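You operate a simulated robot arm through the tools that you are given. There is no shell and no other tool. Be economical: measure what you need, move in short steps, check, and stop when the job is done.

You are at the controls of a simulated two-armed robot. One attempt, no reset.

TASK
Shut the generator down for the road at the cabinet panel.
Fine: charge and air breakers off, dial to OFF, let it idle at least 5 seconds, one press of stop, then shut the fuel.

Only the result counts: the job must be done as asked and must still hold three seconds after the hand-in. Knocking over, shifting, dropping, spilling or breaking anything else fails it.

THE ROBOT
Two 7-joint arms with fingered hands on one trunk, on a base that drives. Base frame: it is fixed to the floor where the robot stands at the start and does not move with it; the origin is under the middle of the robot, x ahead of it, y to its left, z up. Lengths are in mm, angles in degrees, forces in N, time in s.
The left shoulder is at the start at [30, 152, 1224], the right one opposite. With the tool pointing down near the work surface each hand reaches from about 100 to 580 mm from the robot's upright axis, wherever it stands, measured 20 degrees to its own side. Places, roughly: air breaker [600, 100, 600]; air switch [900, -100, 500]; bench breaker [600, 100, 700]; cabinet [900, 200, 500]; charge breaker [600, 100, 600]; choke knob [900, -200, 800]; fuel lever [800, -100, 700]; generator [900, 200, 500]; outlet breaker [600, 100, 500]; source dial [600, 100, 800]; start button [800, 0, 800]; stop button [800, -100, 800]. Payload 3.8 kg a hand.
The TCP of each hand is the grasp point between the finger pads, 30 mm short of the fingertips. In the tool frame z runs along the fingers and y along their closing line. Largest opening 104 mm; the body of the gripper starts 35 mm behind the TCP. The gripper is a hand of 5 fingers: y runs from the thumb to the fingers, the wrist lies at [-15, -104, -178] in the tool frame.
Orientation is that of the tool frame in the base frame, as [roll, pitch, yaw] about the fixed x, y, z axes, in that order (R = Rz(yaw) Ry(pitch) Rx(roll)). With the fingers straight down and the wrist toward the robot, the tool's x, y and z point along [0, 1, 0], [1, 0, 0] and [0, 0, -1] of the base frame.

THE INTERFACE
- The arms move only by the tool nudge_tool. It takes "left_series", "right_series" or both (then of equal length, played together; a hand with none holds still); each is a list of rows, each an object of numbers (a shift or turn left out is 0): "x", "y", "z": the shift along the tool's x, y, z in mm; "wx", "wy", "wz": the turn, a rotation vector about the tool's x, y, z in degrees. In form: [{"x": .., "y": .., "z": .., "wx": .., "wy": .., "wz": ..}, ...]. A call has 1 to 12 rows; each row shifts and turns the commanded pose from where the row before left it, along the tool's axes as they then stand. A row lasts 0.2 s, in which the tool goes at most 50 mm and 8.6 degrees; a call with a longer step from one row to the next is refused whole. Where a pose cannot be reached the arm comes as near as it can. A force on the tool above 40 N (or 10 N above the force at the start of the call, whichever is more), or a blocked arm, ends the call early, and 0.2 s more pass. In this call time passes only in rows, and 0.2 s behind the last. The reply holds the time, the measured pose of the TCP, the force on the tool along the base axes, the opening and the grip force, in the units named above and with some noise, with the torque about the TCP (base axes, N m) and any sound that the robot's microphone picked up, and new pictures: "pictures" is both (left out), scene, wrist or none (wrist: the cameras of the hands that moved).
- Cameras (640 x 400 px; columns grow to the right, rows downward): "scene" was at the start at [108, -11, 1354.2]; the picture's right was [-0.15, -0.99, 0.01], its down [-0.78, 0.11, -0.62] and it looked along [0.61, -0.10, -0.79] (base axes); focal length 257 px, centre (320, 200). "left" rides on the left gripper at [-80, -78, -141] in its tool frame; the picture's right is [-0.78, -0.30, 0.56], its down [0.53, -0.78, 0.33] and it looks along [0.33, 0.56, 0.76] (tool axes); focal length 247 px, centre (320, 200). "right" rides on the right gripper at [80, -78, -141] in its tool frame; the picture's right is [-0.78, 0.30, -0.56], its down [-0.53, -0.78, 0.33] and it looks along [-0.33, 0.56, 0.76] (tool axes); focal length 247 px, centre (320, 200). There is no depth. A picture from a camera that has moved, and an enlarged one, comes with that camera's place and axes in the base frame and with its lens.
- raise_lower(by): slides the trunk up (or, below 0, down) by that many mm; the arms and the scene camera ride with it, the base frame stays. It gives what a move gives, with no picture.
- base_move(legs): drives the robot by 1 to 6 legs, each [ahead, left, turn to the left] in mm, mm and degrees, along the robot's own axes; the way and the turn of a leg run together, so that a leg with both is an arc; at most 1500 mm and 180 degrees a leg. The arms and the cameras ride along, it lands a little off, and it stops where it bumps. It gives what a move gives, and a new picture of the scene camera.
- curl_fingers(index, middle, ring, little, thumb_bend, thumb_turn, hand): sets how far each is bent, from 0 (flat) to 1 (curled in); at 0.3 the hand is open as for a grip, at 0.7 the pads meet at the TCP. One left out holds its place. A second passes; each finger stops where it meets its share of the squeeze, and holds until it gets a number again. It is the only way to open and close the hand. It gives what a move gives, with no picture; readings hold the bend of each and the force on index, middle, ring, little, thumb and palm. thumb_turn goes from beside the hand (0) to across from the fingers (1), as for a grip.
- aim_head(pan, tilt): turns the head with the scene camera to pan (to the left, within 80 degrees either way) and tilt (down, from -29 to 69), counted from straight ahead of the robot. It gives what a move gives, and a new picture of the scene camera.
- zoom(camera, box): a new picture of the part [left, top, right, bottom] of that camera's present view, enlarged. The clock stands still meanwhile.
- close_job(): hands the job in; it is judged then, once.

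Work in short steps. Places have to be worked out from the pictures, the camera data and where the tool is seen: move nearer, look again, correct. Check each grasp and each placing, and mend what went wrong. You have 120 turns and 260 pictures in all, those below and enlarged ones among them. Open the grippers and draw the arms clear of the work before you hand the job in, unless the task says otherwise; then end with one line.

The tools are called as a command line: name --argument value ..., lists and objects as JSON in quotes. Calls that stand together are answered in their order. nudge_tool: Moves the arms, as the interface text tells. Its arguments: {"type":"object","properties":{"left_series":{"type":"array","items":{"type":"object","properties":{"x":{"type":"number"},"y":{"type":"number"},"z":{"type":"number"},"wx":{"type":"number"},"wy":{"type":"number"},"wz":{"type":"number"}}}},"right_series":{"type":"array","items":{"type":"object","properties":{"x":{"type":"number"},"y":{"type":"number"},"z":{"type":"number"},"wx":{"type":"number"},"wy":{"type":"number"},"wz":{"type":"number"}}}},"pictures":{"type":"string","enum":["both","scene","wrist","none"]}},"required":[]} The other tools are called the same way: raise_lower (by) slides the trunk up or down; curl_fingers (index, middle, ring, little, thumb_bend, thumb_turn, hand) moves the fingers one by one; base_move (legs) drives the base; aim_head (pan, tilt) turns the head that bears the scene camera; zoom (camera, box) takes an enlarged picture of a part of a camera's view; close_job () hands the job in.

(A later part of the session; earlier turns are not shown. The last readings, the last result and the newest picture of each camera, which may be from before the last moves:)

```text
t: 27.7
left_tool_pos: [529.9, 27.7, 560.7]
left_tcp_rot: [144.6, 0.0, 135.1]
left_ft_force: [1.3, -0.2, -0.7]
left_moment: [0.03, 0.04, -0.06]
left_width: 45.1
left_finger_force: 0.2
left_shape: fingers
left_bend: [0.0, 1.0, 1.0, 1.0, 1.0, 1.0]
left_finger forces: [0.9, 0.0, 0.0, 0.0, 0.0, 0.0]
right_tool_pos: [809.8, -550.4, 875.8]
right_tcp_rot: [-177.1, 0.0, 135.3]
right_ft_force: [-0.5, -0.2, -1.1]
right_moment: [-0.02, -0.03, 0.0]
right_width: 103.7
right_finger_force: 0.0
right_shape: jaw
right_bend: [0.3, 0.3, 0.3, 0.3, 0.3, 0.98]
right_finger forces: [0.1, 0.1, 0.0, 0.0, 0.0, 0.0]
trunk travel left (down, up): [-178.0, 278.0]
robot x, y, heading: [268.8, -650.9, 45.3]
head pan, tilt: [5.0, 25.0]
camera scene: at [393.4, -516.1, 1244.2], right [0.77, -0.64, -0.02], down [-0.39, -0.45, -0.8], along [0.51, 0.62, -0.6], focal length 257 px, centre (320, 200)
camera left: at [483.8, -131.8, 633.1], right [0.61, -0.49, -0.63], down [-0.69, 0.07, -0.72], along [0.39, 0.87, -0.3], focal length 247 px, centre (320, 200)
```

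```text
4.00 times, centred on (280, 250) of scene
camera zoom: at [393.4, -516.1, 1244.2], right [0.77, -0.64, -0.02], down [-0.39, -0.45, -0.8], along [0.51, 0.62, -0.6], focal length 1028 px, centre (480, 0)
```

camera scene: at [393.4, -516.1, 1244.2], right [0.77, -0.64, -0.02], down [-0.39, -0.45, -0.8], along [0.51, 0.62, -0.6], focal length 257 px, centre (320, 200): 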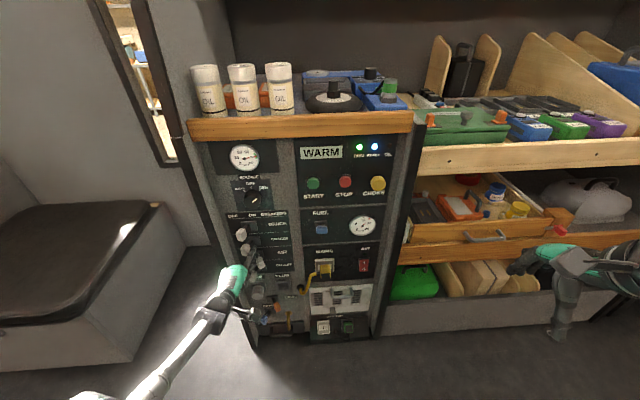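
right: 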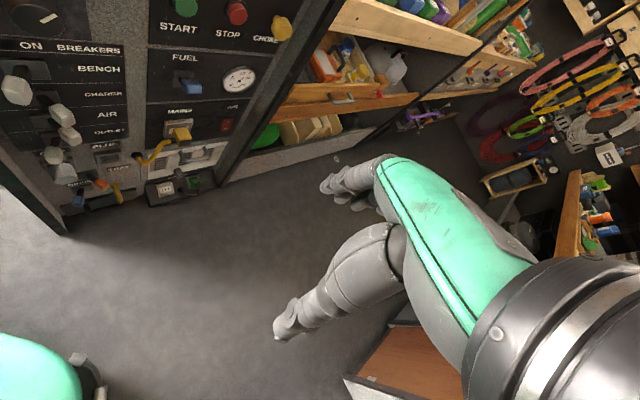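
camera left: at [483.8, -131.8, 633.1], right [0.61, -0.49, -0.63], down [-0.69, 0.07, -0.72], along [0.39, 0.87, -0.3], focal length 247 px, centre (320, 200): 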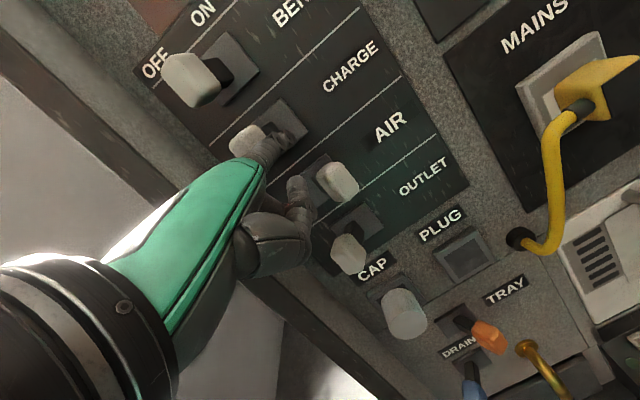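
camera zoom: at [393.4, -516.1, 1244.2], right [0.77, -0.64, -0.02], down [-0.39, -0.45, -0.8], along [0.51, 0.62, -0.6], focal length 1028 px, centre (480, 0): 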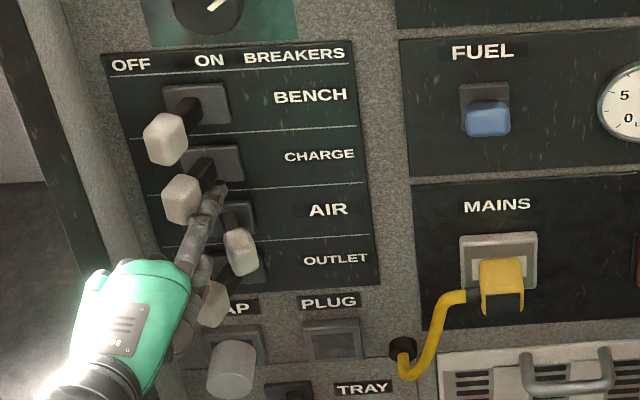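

Charge is now at OFF, aligned with bench. I withdraw, shift right and ~52 mm down, for the air lever.

nudge_tool --left_series '[{"y": -20.5, "z": -14.3}, {"y": -20.5, "z": -14.3}, {"y": -20.5, "z": -14.3}, {"x": -31}, {"x": -33, "y": -15, "z": 21}, {"y": -15, "z": 21}]'

zoom --camera "scene" --box '[200, 200, 360, 300]'

```text
t: 29.1
left_tool_pos: [521.8, -70.7, 507.8]
left_tcp_rot: [144.7, 0.0, 135.2]
left_ft_force: [-0.3, 0.6, -0.3]
left_moment: [-0.02, -0.02, 0.02]
left_width: 44.9
left_finger_force: 0.0
left_shape: fingers
left_bend: [0.0, 1.0, 1.0, 1.0, 1.0, 1.0]
left_finger forces: [0.1, 0.0, 0.1, 0.0, 0.0, 0.0]
right_tool_pos: [809.4, -549.9, 875.6]
right_tcp_rot: [-177.2, 0.1, 135.3]
right_ft_force: [-0.3, 0.3, -0.9]
right_moment: [-0.02, 0.0, -0.01]
right_width: 104.0
right_finger_force: 0.1
right_shape: jaw
right_bend: [0.3, 0.3, 0.3, 0.3, 0.3, 0.98]
right_finger forces: [0.0, 0.0, 0.1, 0.1, 0.0, 0.1]
trunk travel left (down, up): [-178.0, 278.0]
robot x, y, heading: [273.6, -651.7, 45.2]
head pan, tilt: [5.0, 25.0]
camera scene: at [393.3, -515.4, 1244.1], right [0.77, -0.64, -0.02], down [-0.39, -0.45, -0.8], along [0.51, 0.62, -0.6], focal length 257 px, centre (320, 200)
camera left: at [475.9, -229.9, 579.3], right [0.61, -0.49, -0.63], down [-0.69, 0.06, -0.72], along [0.39, 0.87, -0.3], focal length 247 px, centre (320, 200)
```

scene: 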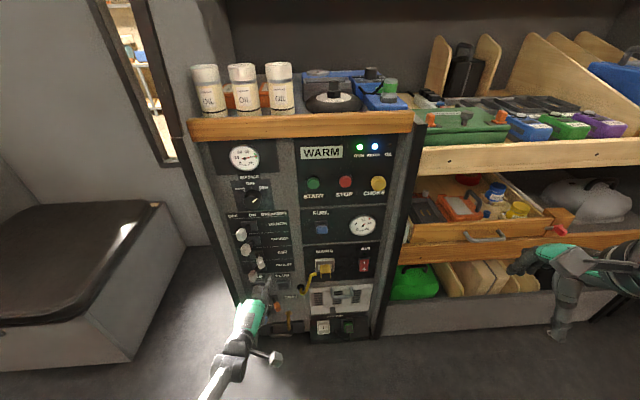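
left: 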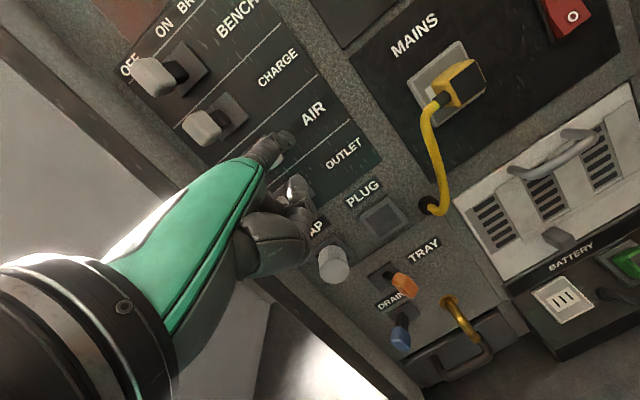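

```text
4.00 times, centred on (280, 250) of scene
camera zoom: at [393.3, -515.4, 1244.1], right [0.77, -0.64, -0.02], down [-0.39, -0.45, -0.8], along [0.51, 0.62, -0.6], focal length 1028 px, centre (480, 0)
```

zoom: 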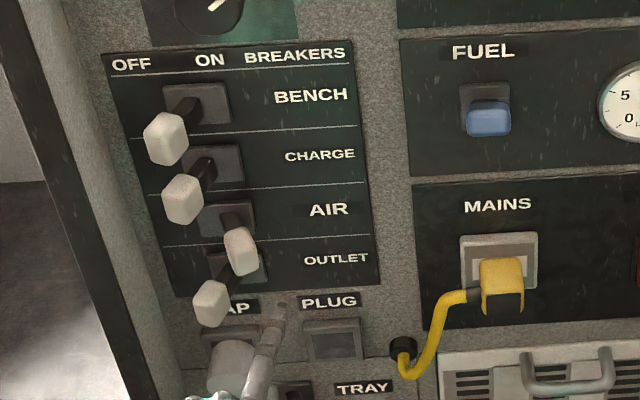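

nudge_tool --left_series '[{"y": 18, "z": 12.6}, {"y": 18, "z": 12.6}, {"y": 18, "z": 12.6}, {"x": 8}, {"x": 8}, {"x": 8}, {"x": 8}, {"x": 8}, {"x": 8}, {"x": 8}, {"x": 8}]'

zoom --camera "scene" --box '[200, 200, 360, 300]'

```text
t: 31.5
left_tool_pos: [511.8, 10.9, 529.8]
left_tcp_rot: [144.7, 0.0, 135.1]
left_ft_force: [0.3, 0.4, 0.1]
left_moment: [0.01, -0.01, 0.03]
left_width: 45.2
left_finger_force: 0.1
left_shape: fingers
left_bend: [0.0, 1.0, 1.0, 1.0, 1.0, 1.0]
left_finger forces: [0.0, 0.1, 0.0, 0.1, 0.1, 0.1]
left hand out of reach, approached as far as the arm can: row 2, 3, 9, 11
right_tool_pos: [809.2, -551.3, 875.5]
right_tcp_rot: [-177.2, 0.1, 135.3]
right_ft_force: [0.6, -0.4, 0.7]
right_moment: [0.01, 0.01, -0.02]
right_width: 103.9
right_finger_force: 0.1
right_shape: jaw
right_bend: [0.3, 0.3, 0.3, 0.3, 0.3, 0.98]
right_finger forces: [0.1, 0.0, 0.0, 0.0, 0.0, 0.0]
trunk travel left (down, up): [-178.0, 278.0]
robot x, y, heading: [266.6, -652.3, 45.2]
head pan, tilt: [5.0, 25.0]
camera scene: at [393.3, -515.9, 1244.2], right [0.77, -0.64, -0.02], down [-0.39, -0.45, -0.8], along [0.51, 0.62, -0.6], focal length 257 px, centre (320, 200)
camera left: at [466.8, -149.1, 602.1], right [0.61, -0.49, -0.63], down [-0.69, 0.06, -0.72], along [0.39, 0.87, -0.3], focal length 247 px, centre (320, 200)
```

scene: 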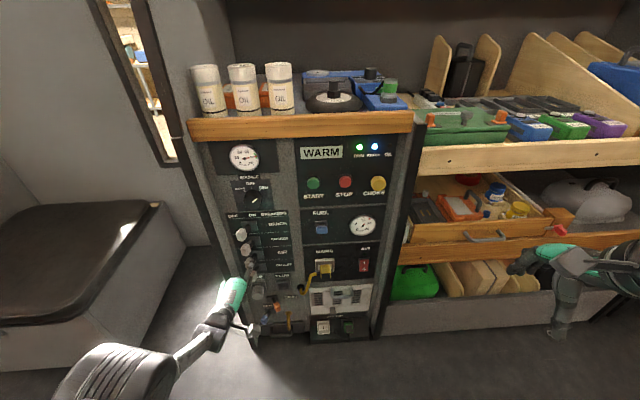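
left: 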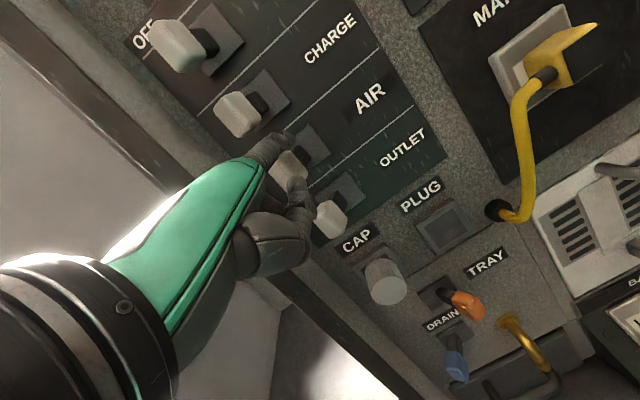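

```text
4.00 times, centred on (280, 250) of scene
camera zoom: at [393.3, -515.9, 1244.2], right [0.77, -0.64, -0.02], down [-0.39, -0.45, -0.8], along [0.51, 0.62, -0.6], focal length 1028 px, centre (480, 0)
```

zoom: 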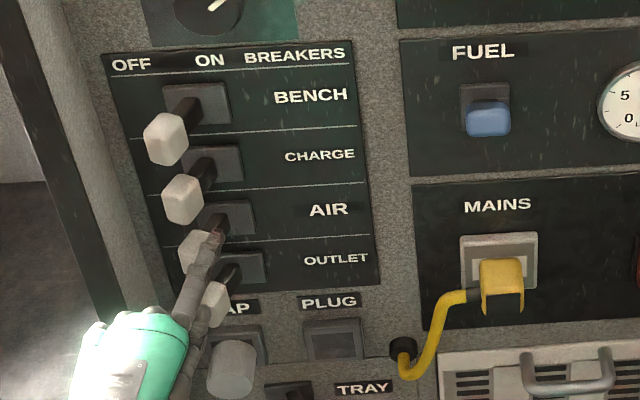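

Air appears flipped too. Withdraw straight back and verify.

nudge_tool --left_series '[{"y": -20.5, "z": -14.3}, {"y": -20.5, "z": -14.3}, {"y": -20.5, "z": -14.3}, {"y": -20.5, "z": -14.3}, {"y": -20.5, "z": -14.3}]' --pictures "none"

zoom --camera "scene" --box '[200, 160, 360, 260]'

zoom --camera "left" --box '[0, 0, 640, 400]'

```text
t: 32.7
left_tool_pos: [442.0, -46.6, 472.1]
left_tcp_rot: [144.8, 0.0, 135.1]
left_ft_force: [0.1, -0.3, 0.2]
left_moment: [0.01, 0.02, -0.01]
left_width: 45.7
left_finger_force: 0.0
left_shape: fingers
left_bend: [0.0, 1.0, 1.0, 1.0, 1.0, 1.0]
left_finger forces: [0.0, 0.0, 0.0, 0.0, 0.0, 0.0]
left hand out of reach, approached as far as the arm can: row 1, 2, 3, 4, 5
right_tool_pos: [808.8, -550.6, 876.3]
right_tcp_rot: [-177.1, 0.0, 135.3]
right_ft_force: [0.5, -0.3, 0.5]
right_moment: [0.01, 0.0, 0.0]
right_width: 103.9
right_finger_force: 0.1
right_shape: jaw
right_bend: [0.3, 0.3, 0.3, 0.3, 0.3, 0.98]
right_finger forces: [0.0, 0.0, 0.0, 0.0, 0.1, 0.1]
trunk travel left (down, up): [-178.0, 278.0]
robot x, y, heading: [268.9, -653.9, 45.4]
head pan, tilt: [5.0, 25.0]
```

```text
4.00 times, centred on (280, 210) of scene
camera zoom: at [393.1, -516.2, 1244.2], right [0.77, -0.64, -0.02], down [-0.39, -0.45, -0.8], along [0.51, 0.62, -0.6], focal length 1028 px, centre (480, 160)
```

zoom: 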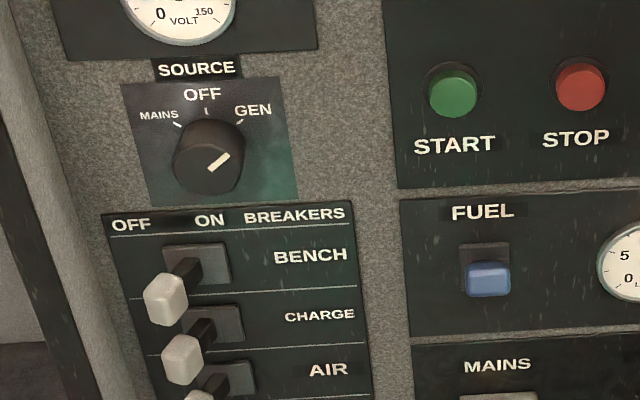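

```text
1.00 times, centred on (320, 200) of left (not enlarged: the box is as wide or as high as the picture)
camera zoom: at [396.3, -204.7, 544.6], right [0.61, -0.49, -0.63], down [-0.69, 0.06, -0.72], along [0.39, 0.87, -0.3], focal length 247 px, centre (320, 200)
```

zoom: 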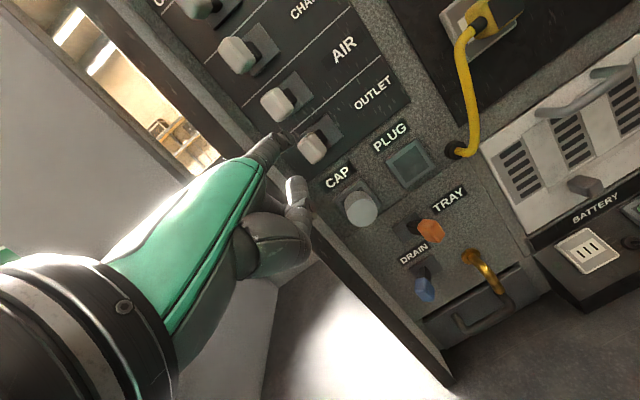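

All four breakers are now off. Next the dial, at about u390, w476 (face), z807. I open index, middle and thumb as a tripod grip, and raise the hand to dial height with the tool pointing into the panel.

curl_fingers --hand "left" --index 0.3 --middle 0.3 --thumb_bend 0.3 --thumb_turn 1

nudge_tool --left_series '[{"x": -5.6, "y": 23.7, "z": -33.8}, {"x": -5.6, "y": 23.7, "z": -33.8}, {"x": -5.6, "y": 23.7, "z": -33.8}, {"x": -5.6, "y": 23.7, "z": -33.8}, {"x": -5.6, "y": 23.7, "z": -33.8}, {"x": -5.6, "y": 23.7, "z": -33.8}, {"x": -5.6, "y": 23.7, "z": -33.8}, {"x": -5.6, "y": 23.7, "z": -33.8}, {"wx": -8}, {"wx": -8}, {"wx": -8}, {"wx": -8}]' --pictures "none"

nudge_tool --left_series '[{"wx": -8}, {"wx": -8}]'

```text
t: 33.7
left_tool_pos: [442.1, -45.8, 473.6]
left_tcp_rot: [144.7, 0.1, 135.0]
left_ft_force: [-0.3, 0.1, 0.5]
left_moment: [-0.01, 0.01, -0.02]
left_width: 103.0
left_finger_force: 0.1
left_shape: fingers
left_bend: [0.3, 0.3, 1.0, 1.0, 0.3, 0.98]
left_finger forces: [0.0, 0.0, 0.0, 0.0, 0.0, 0.0]
right_tool_pos: [808.8, -550.5, 875.0]
right_tcp_rot: [-177.1, 0.0, 135.3]
right_ft_force: [0.6, -0.1, 0.2]
right_moment: [0.0, -0.03, 0.01]
right_width: 103.5
right_finger_force: 0.0
right_shape: jaw
right_bend: [0.3, 0.3, 0.3, 0.3, 0.3, 0.98]
right_finger forces: [0.1, 0.1, 0.1, 0.1, 0.1, 0.0]
trunk travel left (down, up): [-178.0, 278.0]
robot x, y, heading: [273.6, -650.8, 45.4]
head pan, tilt: [5.0, 25.0]
```

```text
t: 35.5
left_tool_pos: [536.9, 57.5, 578.2]
left_tcp_rot: [146.5, -0.3, 135.6]
left_ft_force: [-14.5, -10.5, -3.0]
left_moment: [-0.07, 0.13, 0.09]
left_width: 37.8
left_finger_force: 9.6
left_shape: fingers
left_bend: [0.7, 0.7, 1.0, 1.0, 0.3, 0.98]
left_finger forces: [7.4, 10.7, 0.1, 1.3, 0.1, 0.1]
left hand out of reach, approached as far as the arm can: row 1, 2, 3, 4, 5, 6, 7, 8, 9
right_tool_pos: [807.5, -551.2, 876.2]
right_tcp_rot: [-177.4, -0.1, 135.5]
right_ft_force: [-0.5, 0.0, -0.8]
right_moment: [0.04, 0.0, 0.03]
right_width: 103.6
right_finger_force: 0.1
right_shape: jaw
right_bend: [0.3, 0.3, 0.3, 0.3, 0.3, 0.98]
right_finger forces: [0.0, 0.0, 0.0, 0.0, 0.1, 0.0]
trunk travel left (down, up): [-178.0, 278.0]
robot x, y, heading: [268.2, -653.0, 45.4]
head pan, tilt: [5.0, 25.0]
stopped in row 9 (left hand): the force on the tool passed its limit at 43 N (the readings are from after the stop); the commanded pose is now the measured one
```

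```text
t: 36.1
left_tool_pos: [539.0, 40.5, 600.2]
left_tcp_rot: [129.7, -0.2, 135.5]
left_ft_force: [-5.7, -6.0, -1.2]
left_moment: [-0.14, 0.12, -0.09]
left_width: 41.1
left_finger_force: 4.3
left_shape: fingers
left_bend: [0.7, 0.3, 1.0, 1.0, 0.3, 0.98]
left_finger forces: [8.0, 0.3, 0.0, 0.0, 0.1, 0.1]
left hand out of reach, approached as far as the arm can: row 1, 2
right_tool_pos: [808.3, -549.9, 876.1]
right_tcp_rot: [-177.2, 0.0, 135.4]
right_ft_force: [0.3, -0.3, 0.0]
right_moment: [0.03, 0.01, 0.0]
right_width: 103.6
right_finger_force: 0.1
right_shape: jaw
right_bend: [0.3, 0.3, 0.3, 0.3, 0.3, 0.98]
right_finger forces: [0.0, 0.0, 0.0, 0.0, 0.0, 0.0]
trunk travel left (down, up): [-178.0, 278.0]
robot x, y, heading: [272.8, -651.9, 45.5]
head pan, tilt: [5.0, 25.0]
camera scene: at [392.4, -516.4, 1244.4], right [0.77, -0.64, -0.02], down [-0.39, -0.45, -0.8], along [0.51, 0.62, -0.6], focal length 257 px, centre (320, 200)
camera left: at [484.8, -129.2, 632.8], right [0.72, -0.37, -0.59], down [-0.55, 0.2, -0.81], along [0.42, 0.9, -0.06], focal length 247 px, centre (320, 200)
```

scene: 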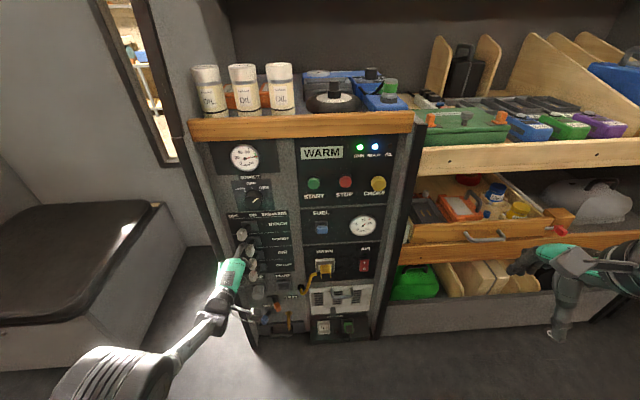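
left: 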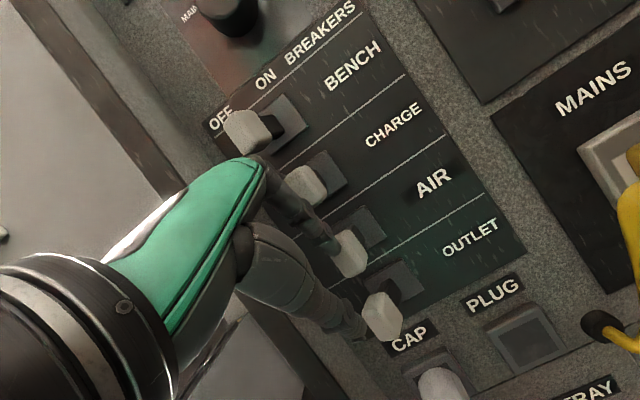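

The raise went forward and touched the levers—the arm is near its limits there. I back straight off 100 mm and look before anything else.

nudge_tool --left_series '[{"y": -16, "z": -19}, {"y": -16, "z": -19}, {"y": -16, "z": -19}, {"y": -16, "z": -19}]' --pictures "wrist"

zoom --camera "scene" --box '[200, 180, 360, 280]'

```text
t: 37.1
left_tool_pos: [486.0, -0.7, 552.5]
left_tcp_rot: [129.9, -0.1, 135.5]
left_ft_force: [-0.1, -0.2, 0.0]
left_moment: [0.0, 0.0, 0.0]
left_width: 103.0
left_finger_force: 0.0
left_shape: fingers
left_bend: [0.3, 0.3, 1.0, 1.0, 0.3, 0.98]
left_finger forces: [0.0, 0.0, 0.0, 0.1, 0.0, 0.0]
left hand out of reach, approached as far as the arm can: row 1, 2, 3, 4
right_tool_pos: [808.4, -549.0, 875.9]
right_tcp_rot: [-177.1, 0.0, 135.4]
right_ft_force: [0.0, -0.9, 0.6]
right_moment: [-0.03, 0.0, 0.0]
right_width: 103.9
right_finger_force: 0.1
right_shape: jaw
right_bend: [0.3, 0.3, 0.3, 0.3, 0.3, 0.98]
right_finger forces: [0.1, 0.0, 0.0, 0.0, 0.1, 0.0]
trunk travel left (down, up): [-178.0, 278.0]
robot x, y, heading: [267.0, -651.8, 45.3]
head pan, tilt: [5.0, 25.0]
camera left: at [432.0, -168.9, 585.3], right [0.72, -0.37, -0.59], down [-0.55, 0.2, -0.81], along [0.42, 0.91, -0.06], focal length 247 px, centre (320, 200)
```

left: 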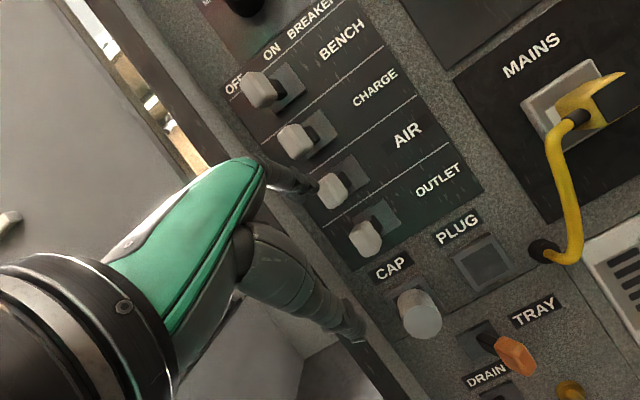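

```text
4.00 times, centred on (280, 230) of scene
camera zoom: at [392.5, -515.9, 1244.3], right [0.77, -0.64, -0.02], down [-0.39, -0.45, -0.8], along [0.5, 0.62, -0.6], focal length 1028 px, centre (480, 80)
```

zoom: 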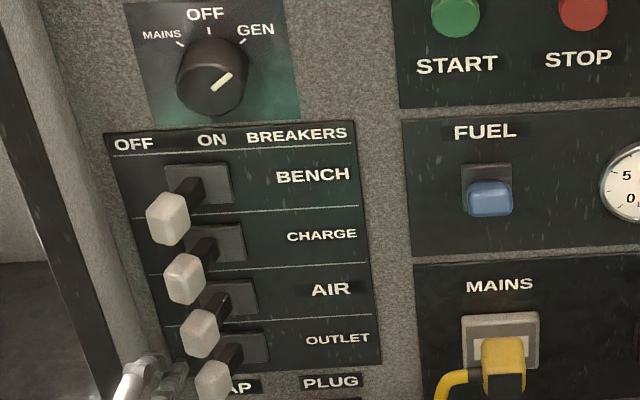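

All four remain OFF. The arm was simply over-stretched; raising the hand relieves this. I raise it with a little retreat, then check.

nudge_tool --left_series '[{"x": -7.5, "y": 24, "z": -30}, {"x": -7.5, "y": 24, "z": -30}, {"x": -7.5, "y": 24, "z": -30}, {"x": -7.5, "y": 24, "z": -30}]' --pictures "none"

```text
t: 38.3
left_tool_pos: [499.2, -8.4, 615.3]
left_tcp_rot: [133.5, -0.2, 136.0]
left_ft_force: [0.5, -0.5, -0.7]
left_moment: [-0.02, 0.06, 0.05]
left_width: 103.0
left_finger_force: 0.0
left_shape: fingers
left_bend: [0.3, 0.3, 1.0, 1.0, 0.3, 0.98]
left_finger forces: [0.0, 0.1, 0.1, 0.0, 0.0, 0.0]
left hand out of reach, approached as far as the arm can: row 1, 2, 3
right_tool_pos: [809.3, -550.2, 875.0]
right_tcp_rot: [-177.0, -0.1, 135.3]
right_ft_force: [-0.6, -1.0, -0.4]
right_moment: [-0.02, 0.01, 0.01]
right_width: 103.7
right_finger_force: 0.1
right_shape: jaw
right_bend: [0.3, 0.3, 0.3, 0.3, 0.3, 0.98]
right_finger forces: [0.0, 0.1, 0.1, 0.0, 0.0, 0.0]
trunk travel left (down, up): [-178.0, 278.0]
robot x, y, heading: [267.2, -647.1, 45.3]
head pan, tilt: [5.0, 25.0]
stopped in row 4 (left hand): the arm was blocked; the commanded pose is now the measured one
```

nudge_tool --left_series '[{"y": -13, "z": -14}, {"y": -13, "z": -14}, {"y": -13, "z": -14}]'

```text
t: 39.1
left_tool_pos: [457.8, -49.6, 617.2]
left_tcp_rot: [133.2, -0.2, 136.1]
left_ft_force: [-0.1, 0.6, 0.2]
left_moment: [-0.01, 0.01, -0.04]
left_width: 103.1
left_finger_force: 0.0
left_shape: fingers
left_bend: [0.3, 0.3, 1.0, 1.0, 0.3, 0.98]
left_finger forces: [0.0, 0.0, 0.0, 0.1, 0.1, 0.0]
right_tool_pos: [808.1, -549.6, 876.2]
right_tcp_rot: [-177.3, -0.1, 135.3]
right_ft_force: [0.8, -0.2, -1.0]
right_moment: [0.03, 0.01, -0.02]
right_width: 103.8
right_finger_force: 0.1
right_shape: jaw
right_bend: [0.3, 0.3, 0.3, 0.3, 0.3, 0.98]
right_finger forces: [0.0, 0.1, 0.0, 0.0, 0.1, 0.0]
trunk travel left (down, up): [-178.0, 278.0]
robot x, y, heading: [268.9, -648.5, 45.2]
head pan, tilt: [5.0, 25.0]
camera scene: at [392.3, -516.1, 1244.3], right [0.77, -0.64, -0.02], down [-0.39, -0.45, -0.8], along [0.51, 0.62, -0.6], focal length 257 px, centre (320, 200)
camera left: at [407.8, -218.1, 658.8], right [0.7, -0.39, -0.6], down [-0.59, 0.16, -0.79], along [0.41, 0.91, -0.12], focal length 247 px, centre (320, 200)
```

scene: 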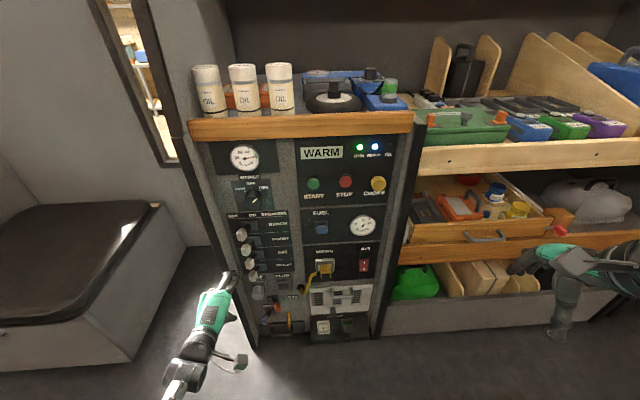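
left: 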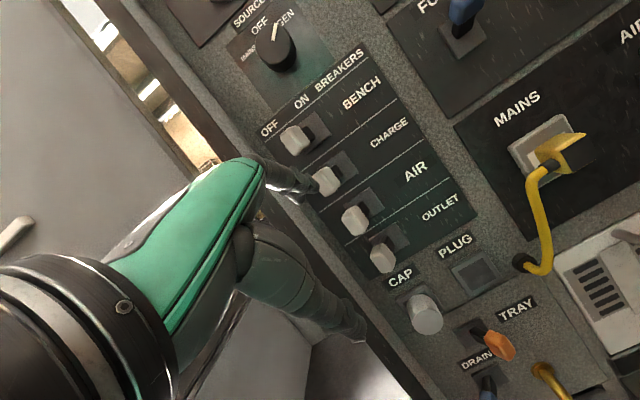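

Within reach now and clear. Raise to dial height.

nudge_tool --left_series '[{"x": -6, "y": 25, "z": -24.5}, {"x": -6, "y": 25, "z": -24.5}, {"x": -6, "y": 25, "z": -24.5}, {"x": -6, "y": 25, "z": -24.5}, {"x": -6, "y": 25, "z": -24.5}]' --pictures "none"

```text
t: 40.3
left_tool_pos: [478.9, -75.7, 793.8]
left_tcp_rot: [133.3, -0.1, 136.1]
left_ft_force: [1.0, 0.5, 0.5]
left_moment: [-0.01, -0.01, 0.02]
left_width: 103.1
left_finger_force: 0.1
left_shape: fingers
left_bend: [0.3, 0.3, 1.0, 1.0, 0.3, 0.98]
left_finger forces: [0.0, 0.0, 0.1, 0.0, 0.0, 0.1]
right_tool_pos: [808.7, -551.4, 875.7]
right_tcp_rot: [-177.2, 0.0, 135.2]
right_ft_force: [-0.8, 0.6, -0.4]
right_moment: [0.01, 0.0, 0.02]
right_width: 103.4
right_finger_force: 0.1
right_shape: jaw
right_bend: [0.3, 0.3, 0.3, 0.3, 0.3, 0.98]
right_finger forces: [0.1, 0.1, 0.0, 0.0, 0.1, 0.0]
trunk travel left (down, up): [-178.0, 278.0]
robot x, y, heading: [267.0, -651.1, 45.6]
head pan, tilt: [5.0, 25.0]
```

nudge_tool --left_series '[{"wx": -7.3}, {"wx": -7.3}, {"wx": -7.3}, {"wx": -7.3}, {"wx": -7.1}]'

```text
t: 41.5
left_tool_pos: [478.5, -73.0, 792.3]
left_tcp_rot: [96.9, -0.2, 136.0]
left_ft_force: [0.9, -0.6, -0.2]
left_moment: [0.01, 0.0, -0.02]
left_width: 103.1
left_finger_force: 0.0
left_shape: fingers
left_bend: [0.3, 0.3, 1.0, 1.0, 0.3, 0.98]
left_finger forces: [0.1, 0.1, 0.0, 0.0, 0.1, 0.0]
right_tool_pos: [807.9, -549.7, 876.1]
right_tcp_rot: [-177.3, 0.1, 135.3]
right_ft_force: [1.0, 0.4, 0.6]
right_moment: [0.01, 0.04, 0.01]
right_width: 103.6
right_finger_force: 0.1
right_shape: jaw
right_bend: [0.3, 0.3, 0.3, 0.3, 0.3, 0.98]
right_finger forces: [0.0, 0.0, 0.0, 0.0, 0.0, 0.0]
trunk travel left (down, up): [-178.0, 278.0]
robot x, y, heading: [268.7, -652.1, 45.5]
head pan, tilt: [5.0, 25.0]
camera scene: at [393.1, -515.5, 1244.1], right [0.77, -0.64, -0.02], down [-0.39, -0.45, -0.8], along [0.51, 0.62, -0.6], focal length 257 px, centre (320, 200)
camera left: at [432.8, -237.2, 733.2], right [0.92, -0.17, -0.36], down [-0.22, 0.54, -0.81], along [0.33, 0.82, 0.46], focal length 247 px, centre (320, 200)
```

scene: 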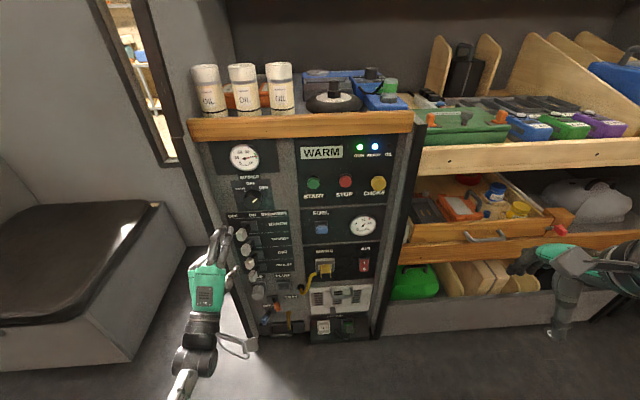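
left: 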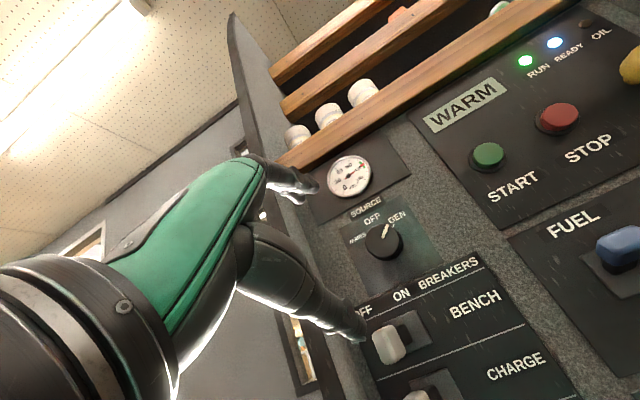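

Dial centre refined to u≈394, z≈809. I drive 120 mm forward so the arm can reach.

base_move --legs '[[120, 0, 0]]'

zoom --camera "left" --box '[0, 0, 640, 400]'

zoom --camera "scene" --box '[160, 180, 320, 280]'

```text
t: 42.8
left_tool_pos: [564.3, 12.7, 791.7]
left_tcp_rot: [97.0, -0.2, 136.0]
left_ft_force: [1.0, -0.9, -0.3]
left_moment: [-0.02, -0.03, 0.0]
left_width: 103.3
left_finger_force: 0.1
left_shape: fingers
left_bend: [0.3, 0.3, 1.0, 1.0, 0.3, 0.98]
left_finger forces: [0.0, 0.1, 0.0, 0.0, 0.0, 0.0]
right_tool_pos: [893.6, -462.4, 876.9]
right_tcp_rot: [-177.2, -0.1, 135.4]
right_ft_force: [0.6, 0.3, 0.0]
right_moment: [-0.03, 0.04, 0.02]
right_width: 103.8
right_finger_force: 0.0
right_shape: jaw
right_bend: [0.3, 0.3, 0.3, 0.3, 0.3, 0.98]
right_finger forces: [0.0, 0.0, 0.0, 0.0, 0.0, 0.1]
trunk travel left (down, up): [-178.0, 278.0]
robot x, y, heading: [356.2, -563.4, 45.3]
head pan, tilt: [5.0, 25.0]
camera scene: at [478.3, -429.2, 1244.2], right [0.77, -0.64, -0.02], down [-0.39, -0.45, -0.8], along [0.51, 0.62, -0.6], focal length 257 px, centre (320, 200)
```

scene: 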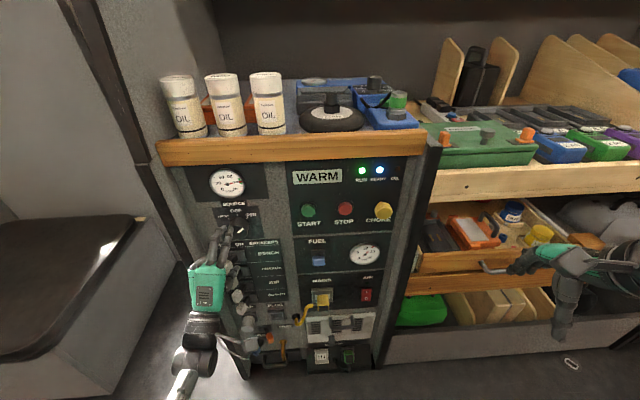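

```text
1.00 times, centred on (320, 200) of left (not enlarged: the box is as wide or as high as the picture)
camera zoom: at [517.9, -150.9, 733.7], right [0.92, -0.17, -0.36], down [-0.22, 0.54, -0.81], along [0.33, 0.82, 0.46], focal length 247 px, centre (320, 200)
```

zoom: 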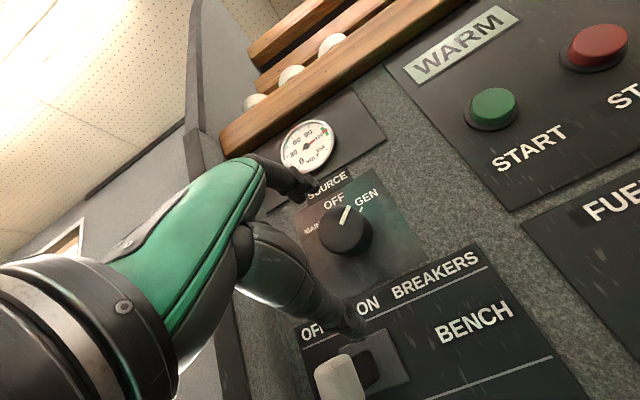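

```text
4.00 times, centred on (240, 230) of scene
camera zoom: at [478.3, -429.2, 1244.2], right [0.77, -0.64, -0.02], down [-0.39, -0.45, -0.8], along [0.51, 0.62, -0.6], focal length 1028 px, centre (640, 80)
```

zoom: 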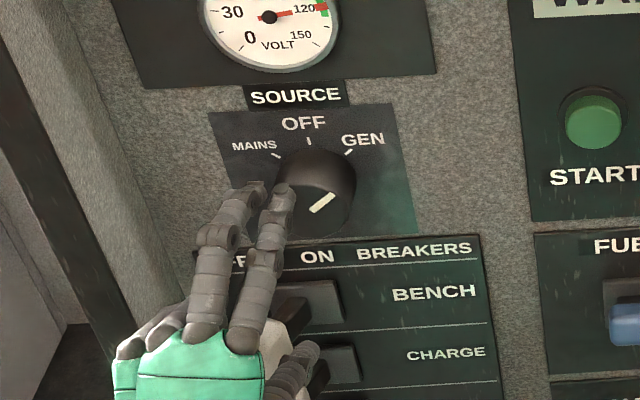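

Dial confirmed at u≈393, w≈481, z≈810. I align the hand up 18 mm and approach so the pads straddle the knob.

nudge_tool --left_series '[{"x": -3, "y": 26}, {"z": 15}, {"z": 15}, {"z": 13}, {"z": 12}, {"z": 12}]'

zoom --camera "scene" --box '[160, 180, 320, 280]'

```text
t: 44.2
left_tool_pos: [606.9, 52.8, 814.8]
left_tcp_rot: [95.9, -0.3, 136.2]
left_ft_force: [-22.9, -29.1, 3.0]
left_moment: [1.66, -1.29, 0.31]
left_width: 103.9
left_finger_force: 18.1
left_shape: fingers
left_bend: [0.3, 0.3, 1.0, 1.0, 0.3, 0.98]
left_finger forces: [4.5, 31.8, 0.0, 0.1, 0.0, 0.0]
right_tool_pos: [889.8, -467.1, 878.2]
right_tcp_rot: [-177.4, 0.0, 135.5]
right_ft_force: [0.5, 0.6, 0.9]
right_moment: [0.0, 0.02, 0.0]
right_width: 103.6
right_finger_force: 0.0
right_shape: jaw
right_bend: [0.3, 0.3, 0.3, 0.3, 0.3, 0.98]
right_finger forces: [0.0, 0.0, 0.1, 0.1, 0.1, 0.0]
trunk travel left (down, up): [-178.0, 278.0]
robot x, y, heading: [353.2, -568.3, 45.7]
head pan, tilt: [5.0, 25.0]
stopped in row 6 (left hand): the force on the tool passed its limit at 54 N (the readings are from after the stop); the commanded pose is now the measured one
camera scene: at [473.4, -434.4, 1245.0], right [0.77, -0.64, -0.02], down [-0.39, -0.45, -0.81], along [0.5, 0.63, -0.59], focal length 257 px, centre (320, 200)
camera left: at [561.1, -109.5, 753.1], right [0.92, -0.16, -0.36], down [-0.22, 0.55, -0.8], along [0.33, 0.82, 0.48], focal length 247 px, centre (320, 200)
```

scene: 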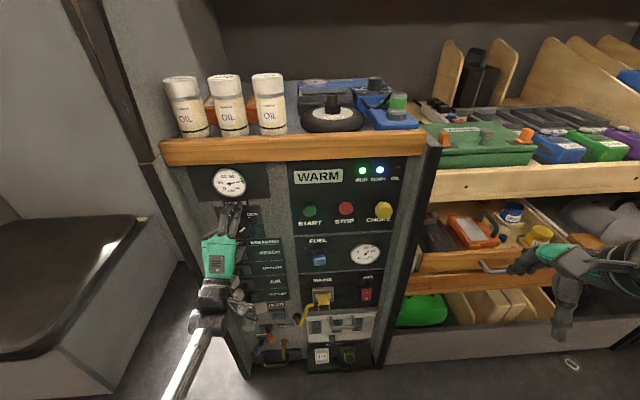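
left: 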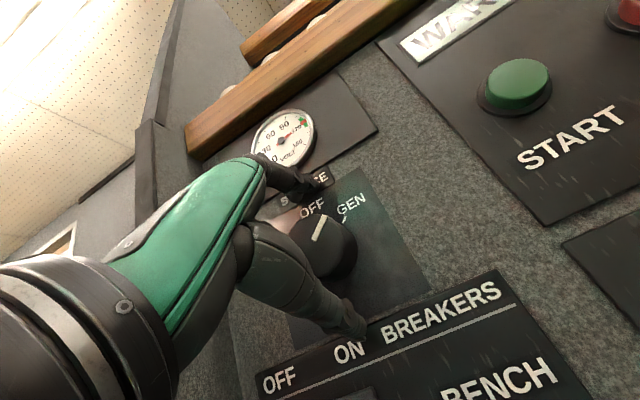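

```text
4.00 times, centred on (240, 230) of scene
camera zoom: at [473.4, -434.4, 1245.0], right [0.77, -0.64, -0.02], down [-0.39, -0.45, -0.81], along [0.5, 0.63, -0.59], focal length 1028 px, centre (640, 80)
```

zoom: 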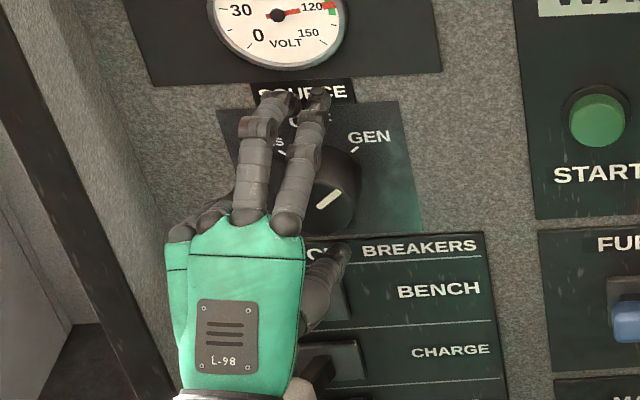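

Fingertips touched the panel at TCP w≈467, so the panel is about w≈497 here. I back off 8 mm, shift 4 mm right, and close gently on the knob.

nudge_tool --left_series '[{"x": -2, "z": -5}, {"x": -2, "z": -5}]' --pictures "none"

curl_fingers --hand "left" --index 0.7 --middle 0.7 --thumb_bend 0.7

zoom --camera "left" --box '[160, 80, 480, 280]'

zoom --camera "scene" --box '[160, 180, 320, 280]'

```text
t: 44.8
left_tool_pos: [606.1, 46.7, 812.7]
left_tcp_rot: [96.5, -0.2, 136.2]
left_ft_force: [-13.5, -11.5, -0.5]
left_moment: [0.59, -0.67, 0.34]
left_width: 103.2
left_finger_force: 8.2
left_shape: fingers
left_bend: [0.3, 0.3, 1.0, 1.0, 0.3, 0.98]
left_finger forces: [0.0, 16.8, 0.0, 0.1, 0.1, 0.1]
right_tool_pos: [891.4, -464.6, 876.6]
right_tcp_rot: [-177.3, 0.1, 135.5]
right_ft_force: [0.5, -0.1, -0.2]
right_moment: [-0.01, -0.02, -0.06]
right_width: 103.6
right_finger_force: 0.0
right_shape: jaw
right_bend: [0.3, 0.3, 0.3, 0.3, 0.3, 0.98]
right_finger forces: [0.0, 0.0, 0.0, 0.0, 0.0, 0.1]
trunk travel left (down, up): [-178.0, 278.0]
robot x, y, heading: [354.8, -563.7, 45.5]
head pan, tilt: [5.0, 25.0]
```

```text
t: 45.8
left_tool_pos: [605.9, 45.4, 813.4]
left_tcp_rot: [96.5, -0.2, 136.1]
left_ft_force: [-16.4, -18.3, -4.2]
left_moment: [1.23, -0.97, 0.36]
left_width: 38.2
left_finger_force: 24.4
left_shape: fingers
left_bend: [0.57, 0.3, 1.0, 1.0, 0.58, 1.0]
left_finger forces: [7.8, 22.9, 0.1, 0.0, 17.7, 0.0]
right_tool_pos: [890.5, -465.5, 877.0]
right_tcp_rot: [-177.3, 0.0, 135.5]
right_ft_force: [-0.1, 0.4, -0.1]
right_moment: [0.02, -0.01, -0.01]
right_width: 103.6
right_finger_force: 0.1
right_shape: jaw
right_bend: [0.3, 0.3, 0.3, 0.3, 0.3, 0.98]
right_finger forces: [0.0, 0.1, 0.1, 0.0, 0.0, 0.1]
trunk travel left (down, up): [-178.0, 278.0]
robot x, y, heading: [353.5, -566.5, 45.3]
head pan, tilt: [5.0, 25.0]
```

```text
2.00 times, centred on (320, 180) of left
camera zoom: at [559.5, -118.0, 753.5], right [0.92, -0.16, -0.36], down [-0.22, 0.55, -0.81], along [0.33, 0.82, 0.47], focal length 494 px, centre (320, 240)
```

zoom: 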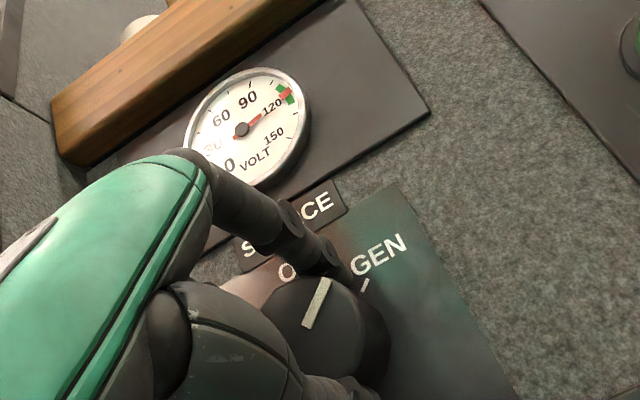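

```text
4.00 times, centred on (240, 230) of scene
camera zoom: at [474.6, -432.8, 1244.7], right [0.77, -0.64, -0.02], down [-0.39, -0.45, -0.8], along [0.51, 0.63, -0.59], focal length 1028 px, centre (640, 80)
```

zoom: 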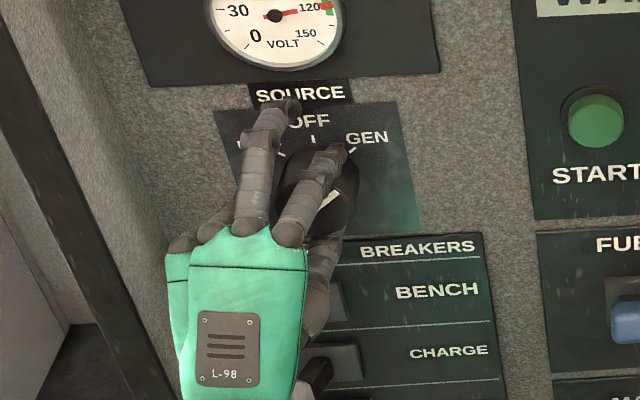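

Middle finger's tip is jammed on the panel. I loosen, back off 10 mm more, and re-close.

curl_fingers --hand "left" --index 0.35 --middle 0.35 --thumb_bend 0.35

nudge_tool --left_series '[{"x": -1, "z": -6}, {"x": -1, "z": -6}]' --pictures "none"

curl_fingers --hand "left" --index 0.7 --middle 0.7 --thumb_bend 0.7

zoom --camera "scene" --box '[160, 180, 320, 280]'

zoom --camera "left" --box '[160, 80, 480, 280]'

```text
t: 46.8
left_tool_pos: [605.0, 46.0, 813.5]
left_tcp_rot: [96.3, -0.2, 136.1]
left_ft_force: [-16.0, -12.9, 1.1]
left_moment: [0.78, -0.89, 0.44]
left_width: 90.4
left_finger_force: 9.8
left_shape: fingers
left_bend: [0.35, 0.3, 1.0, 1.0, 0.35, 0.98]
left_finger forces: [0.0, 19.4, 0.1, 0.0, 0.1, 0.1]
right_tool_pos: [890.3, -465.0, 877.8]
right_tcp_rot: [-177.4, 0.0, 135.6]
right_ft_force: [-0.2, -0.3, -0.1]
right_moment: [-0.04, 0.03, 0.0]
right_width: 103.5
right_finger_force: 0.0
right_shape: jaw
right_bend: [0.3, 0.3, 0.3, 0.3, 0.3, 0.98]
right_finger forces: [0.0, 0.2, 0.1, 0.0, 0.0, 0.1]
trunk travel left (down, up): [-178.0, 278.0]
robot x, y, heading: [353.6, -562.4, 45.5]
head pan, tilt: [5.0, 25.0]
```

```text
t: 47.4
left_tool_pos: [600.7, 35.7, 813.7]
left_tcp_rot: [96.6, -0.2, 136.1]
left_ft_force: [0.7, -0.1, 0.0]
left_moment: [0.02, 0.05, -0.01]
left_width: 90.1
left_finger_force: 0.1
left_shape: fingers
left_bend: [0.35, 0.35, 1.0, 1.0, 0.35, 0.98]
left_finger forces: [0.1, 0.1, 0.0, 0.0, 0.0, 0.1]
right_tool_pos: [892.4, -463.9, 876.6]
right_tcp_rot: [-177.2, 0.0, 135.4]
right_ft_force: [-0.3, -0.5, 0.6]
right_moment: [0.04, -0.01, -0.02]
right_width: 103.6
right_finger_force: 0.0
right_shape: jaw
right_bend: [0.3, 0.3, 0.3, 0.3, 0.3, 0.98]
right_finger forces: [0.0, 0.0, 0.0, 0.0, 0.0, 0.0]
trunk travel left (down, up): [-178.0, 278.0]
robot x, y, heading: [351.5, -564.4, 45.4]
head pan, tilt: [5.0, 25.0]
```

```text
t: 48.4
left_tool_pos: [599.7, 37.3, 812.9]
left_tcp_rot: [96.5, -0.2, 136.0]
left_ft_force: [3.5, -0.9, 1.8]
left_moment: [0.21, -0.11, -0.03]
left_width: 38.3
left_finger_force: 14.0
left_shape: fingers
left_bend: [0.58, 0.56, 1.0, 1.0, 0.55, 1.0]
left_finger forces: [7.1, 8.2, 0.0, 0.0, 12.8, 0.0]
right_tool_pos: [893.4, -465.1, 875.5]
right_tcp_rot: [-177.2, -0.1, 135.5]
right_ft_force: [0.0, 1.2, -1.0]
right_moment: [-0.03, 0.0, 0.03]
right_width: 103.5
right_finger_force: 0.0
right_shape: jaw
right_bend: [0.3, 0.3, 0.3, 0.3, 0.3, 0.98]
right_finger forces: [0.1, 0.1, 0.0, 0.1, 0.1, 0.0]
trunk travel left (down, up): [-178.0, 278.0]
robot x, y, heading: [351.8, -566.8, 45.4]
head pan, tilt: [5.0, 25.0]
```

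```text
4.00 times, centred on (240, 230) of scene
camera zoom: at [477.2, -430.7, 1244.3], right [0.77, -0.64, -0.02], down [-0.39, -0.45, -0.8], along [0.5, 0.62, -0.6], focal length 1028 px, centre (640, 80)
```

zoom: 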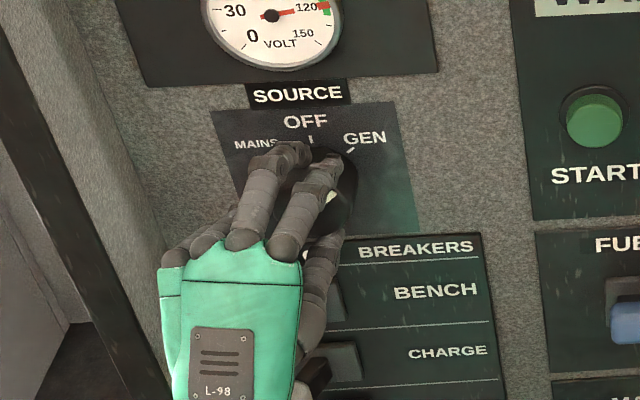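

```text
2.00 times, centred on (320, 180) of left
camera zoom: at [554.2, -126.6, 754.0], right [0.92, -0.16, -0.36], down [-0.22, 0.55, -0.81], along [0.33, 0.82, 0.47], focal length 494 px, centre (320, 240)
```

zoom: 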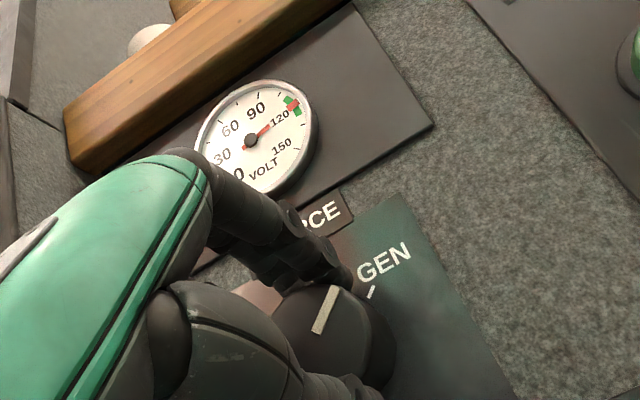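

Good grip (index, middle, thumb on the knob). Turn counter-clockwise in stages.

nudge_tool --left_series '[{"wz": -8}, {"wz": -8}, {"wz": -8}]' --pictures "wrist"

zoom --camera "scene" --box '[160, 180, 320, 280]'

```text
t: 49.2
left_tool_pos: [598.6, 35.8, 815.7]
left_tcp_rot: [96.9, 23.7, 138.9]
left_ft_force: [1.3, 1.0, 10.6]
left_moment: [0.57, -0.34, 0.1]
left_width: 38.4
left_finger_force: 15.5
left_shape: fingers
left_bend: [0.57, 0.55, 1.0, 1.0, 0.56, 1.0]
left_finger forces: [9.7, 10.6, 0.1, 0.1, 10.5, 0.1]
right_tool_pos: [891.9, -464.5, 876.3]
right_tcp_rot: [-177.2, -0.1, 135.5]
right_ft_force: [-0.1, -0.8, -0.2]
right_moment: [0.01, 0.01, -0.01]
right_width: 103.6
right_finger_force: 0.1
right_shape: jaw
right_bend: [0.3, 0.3, 0.3, 0.3, 0.3, 0.98]
right_finger forces: [0.0, 0.0, 0.0, 0.0, 0.0, 0.0]
trunk travel left (down, up): [-178.0, 278.0]
robot x, y, heading: [352.8, -568.0, 45.6]
head pan, tilt: [5.0, 25.0]
camera left: at [574.8, -140.5, 794.4], right [0.98, -0.17, -0.02], down [0.03, 0.29, -0.96], along [0.17, 0.94, 0.29], focal length 247 px, centre (320, 200)
```

left: 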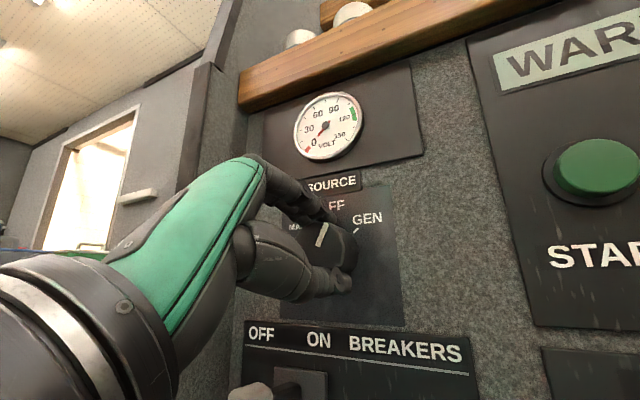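

```text
4.00 times, centred on (240, 230) of scene
camera zoom: at [476.7, -431.7, 1244.6], right [0.77, -0.64, -0.02], down [-0.39, -0.45, -0.8], along [0.5, 0.63, -0.6], focal length 1028 px, centre (640, 80)
```

zoom: 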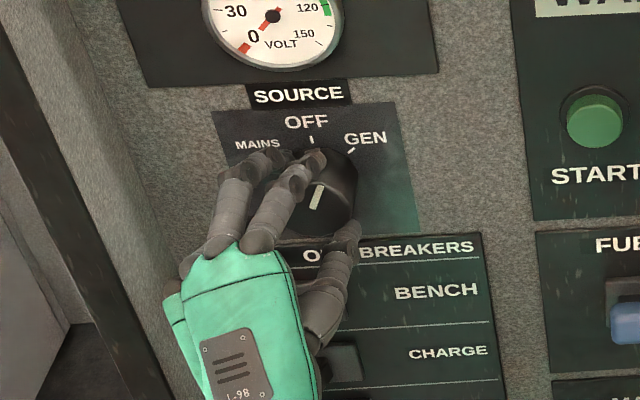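

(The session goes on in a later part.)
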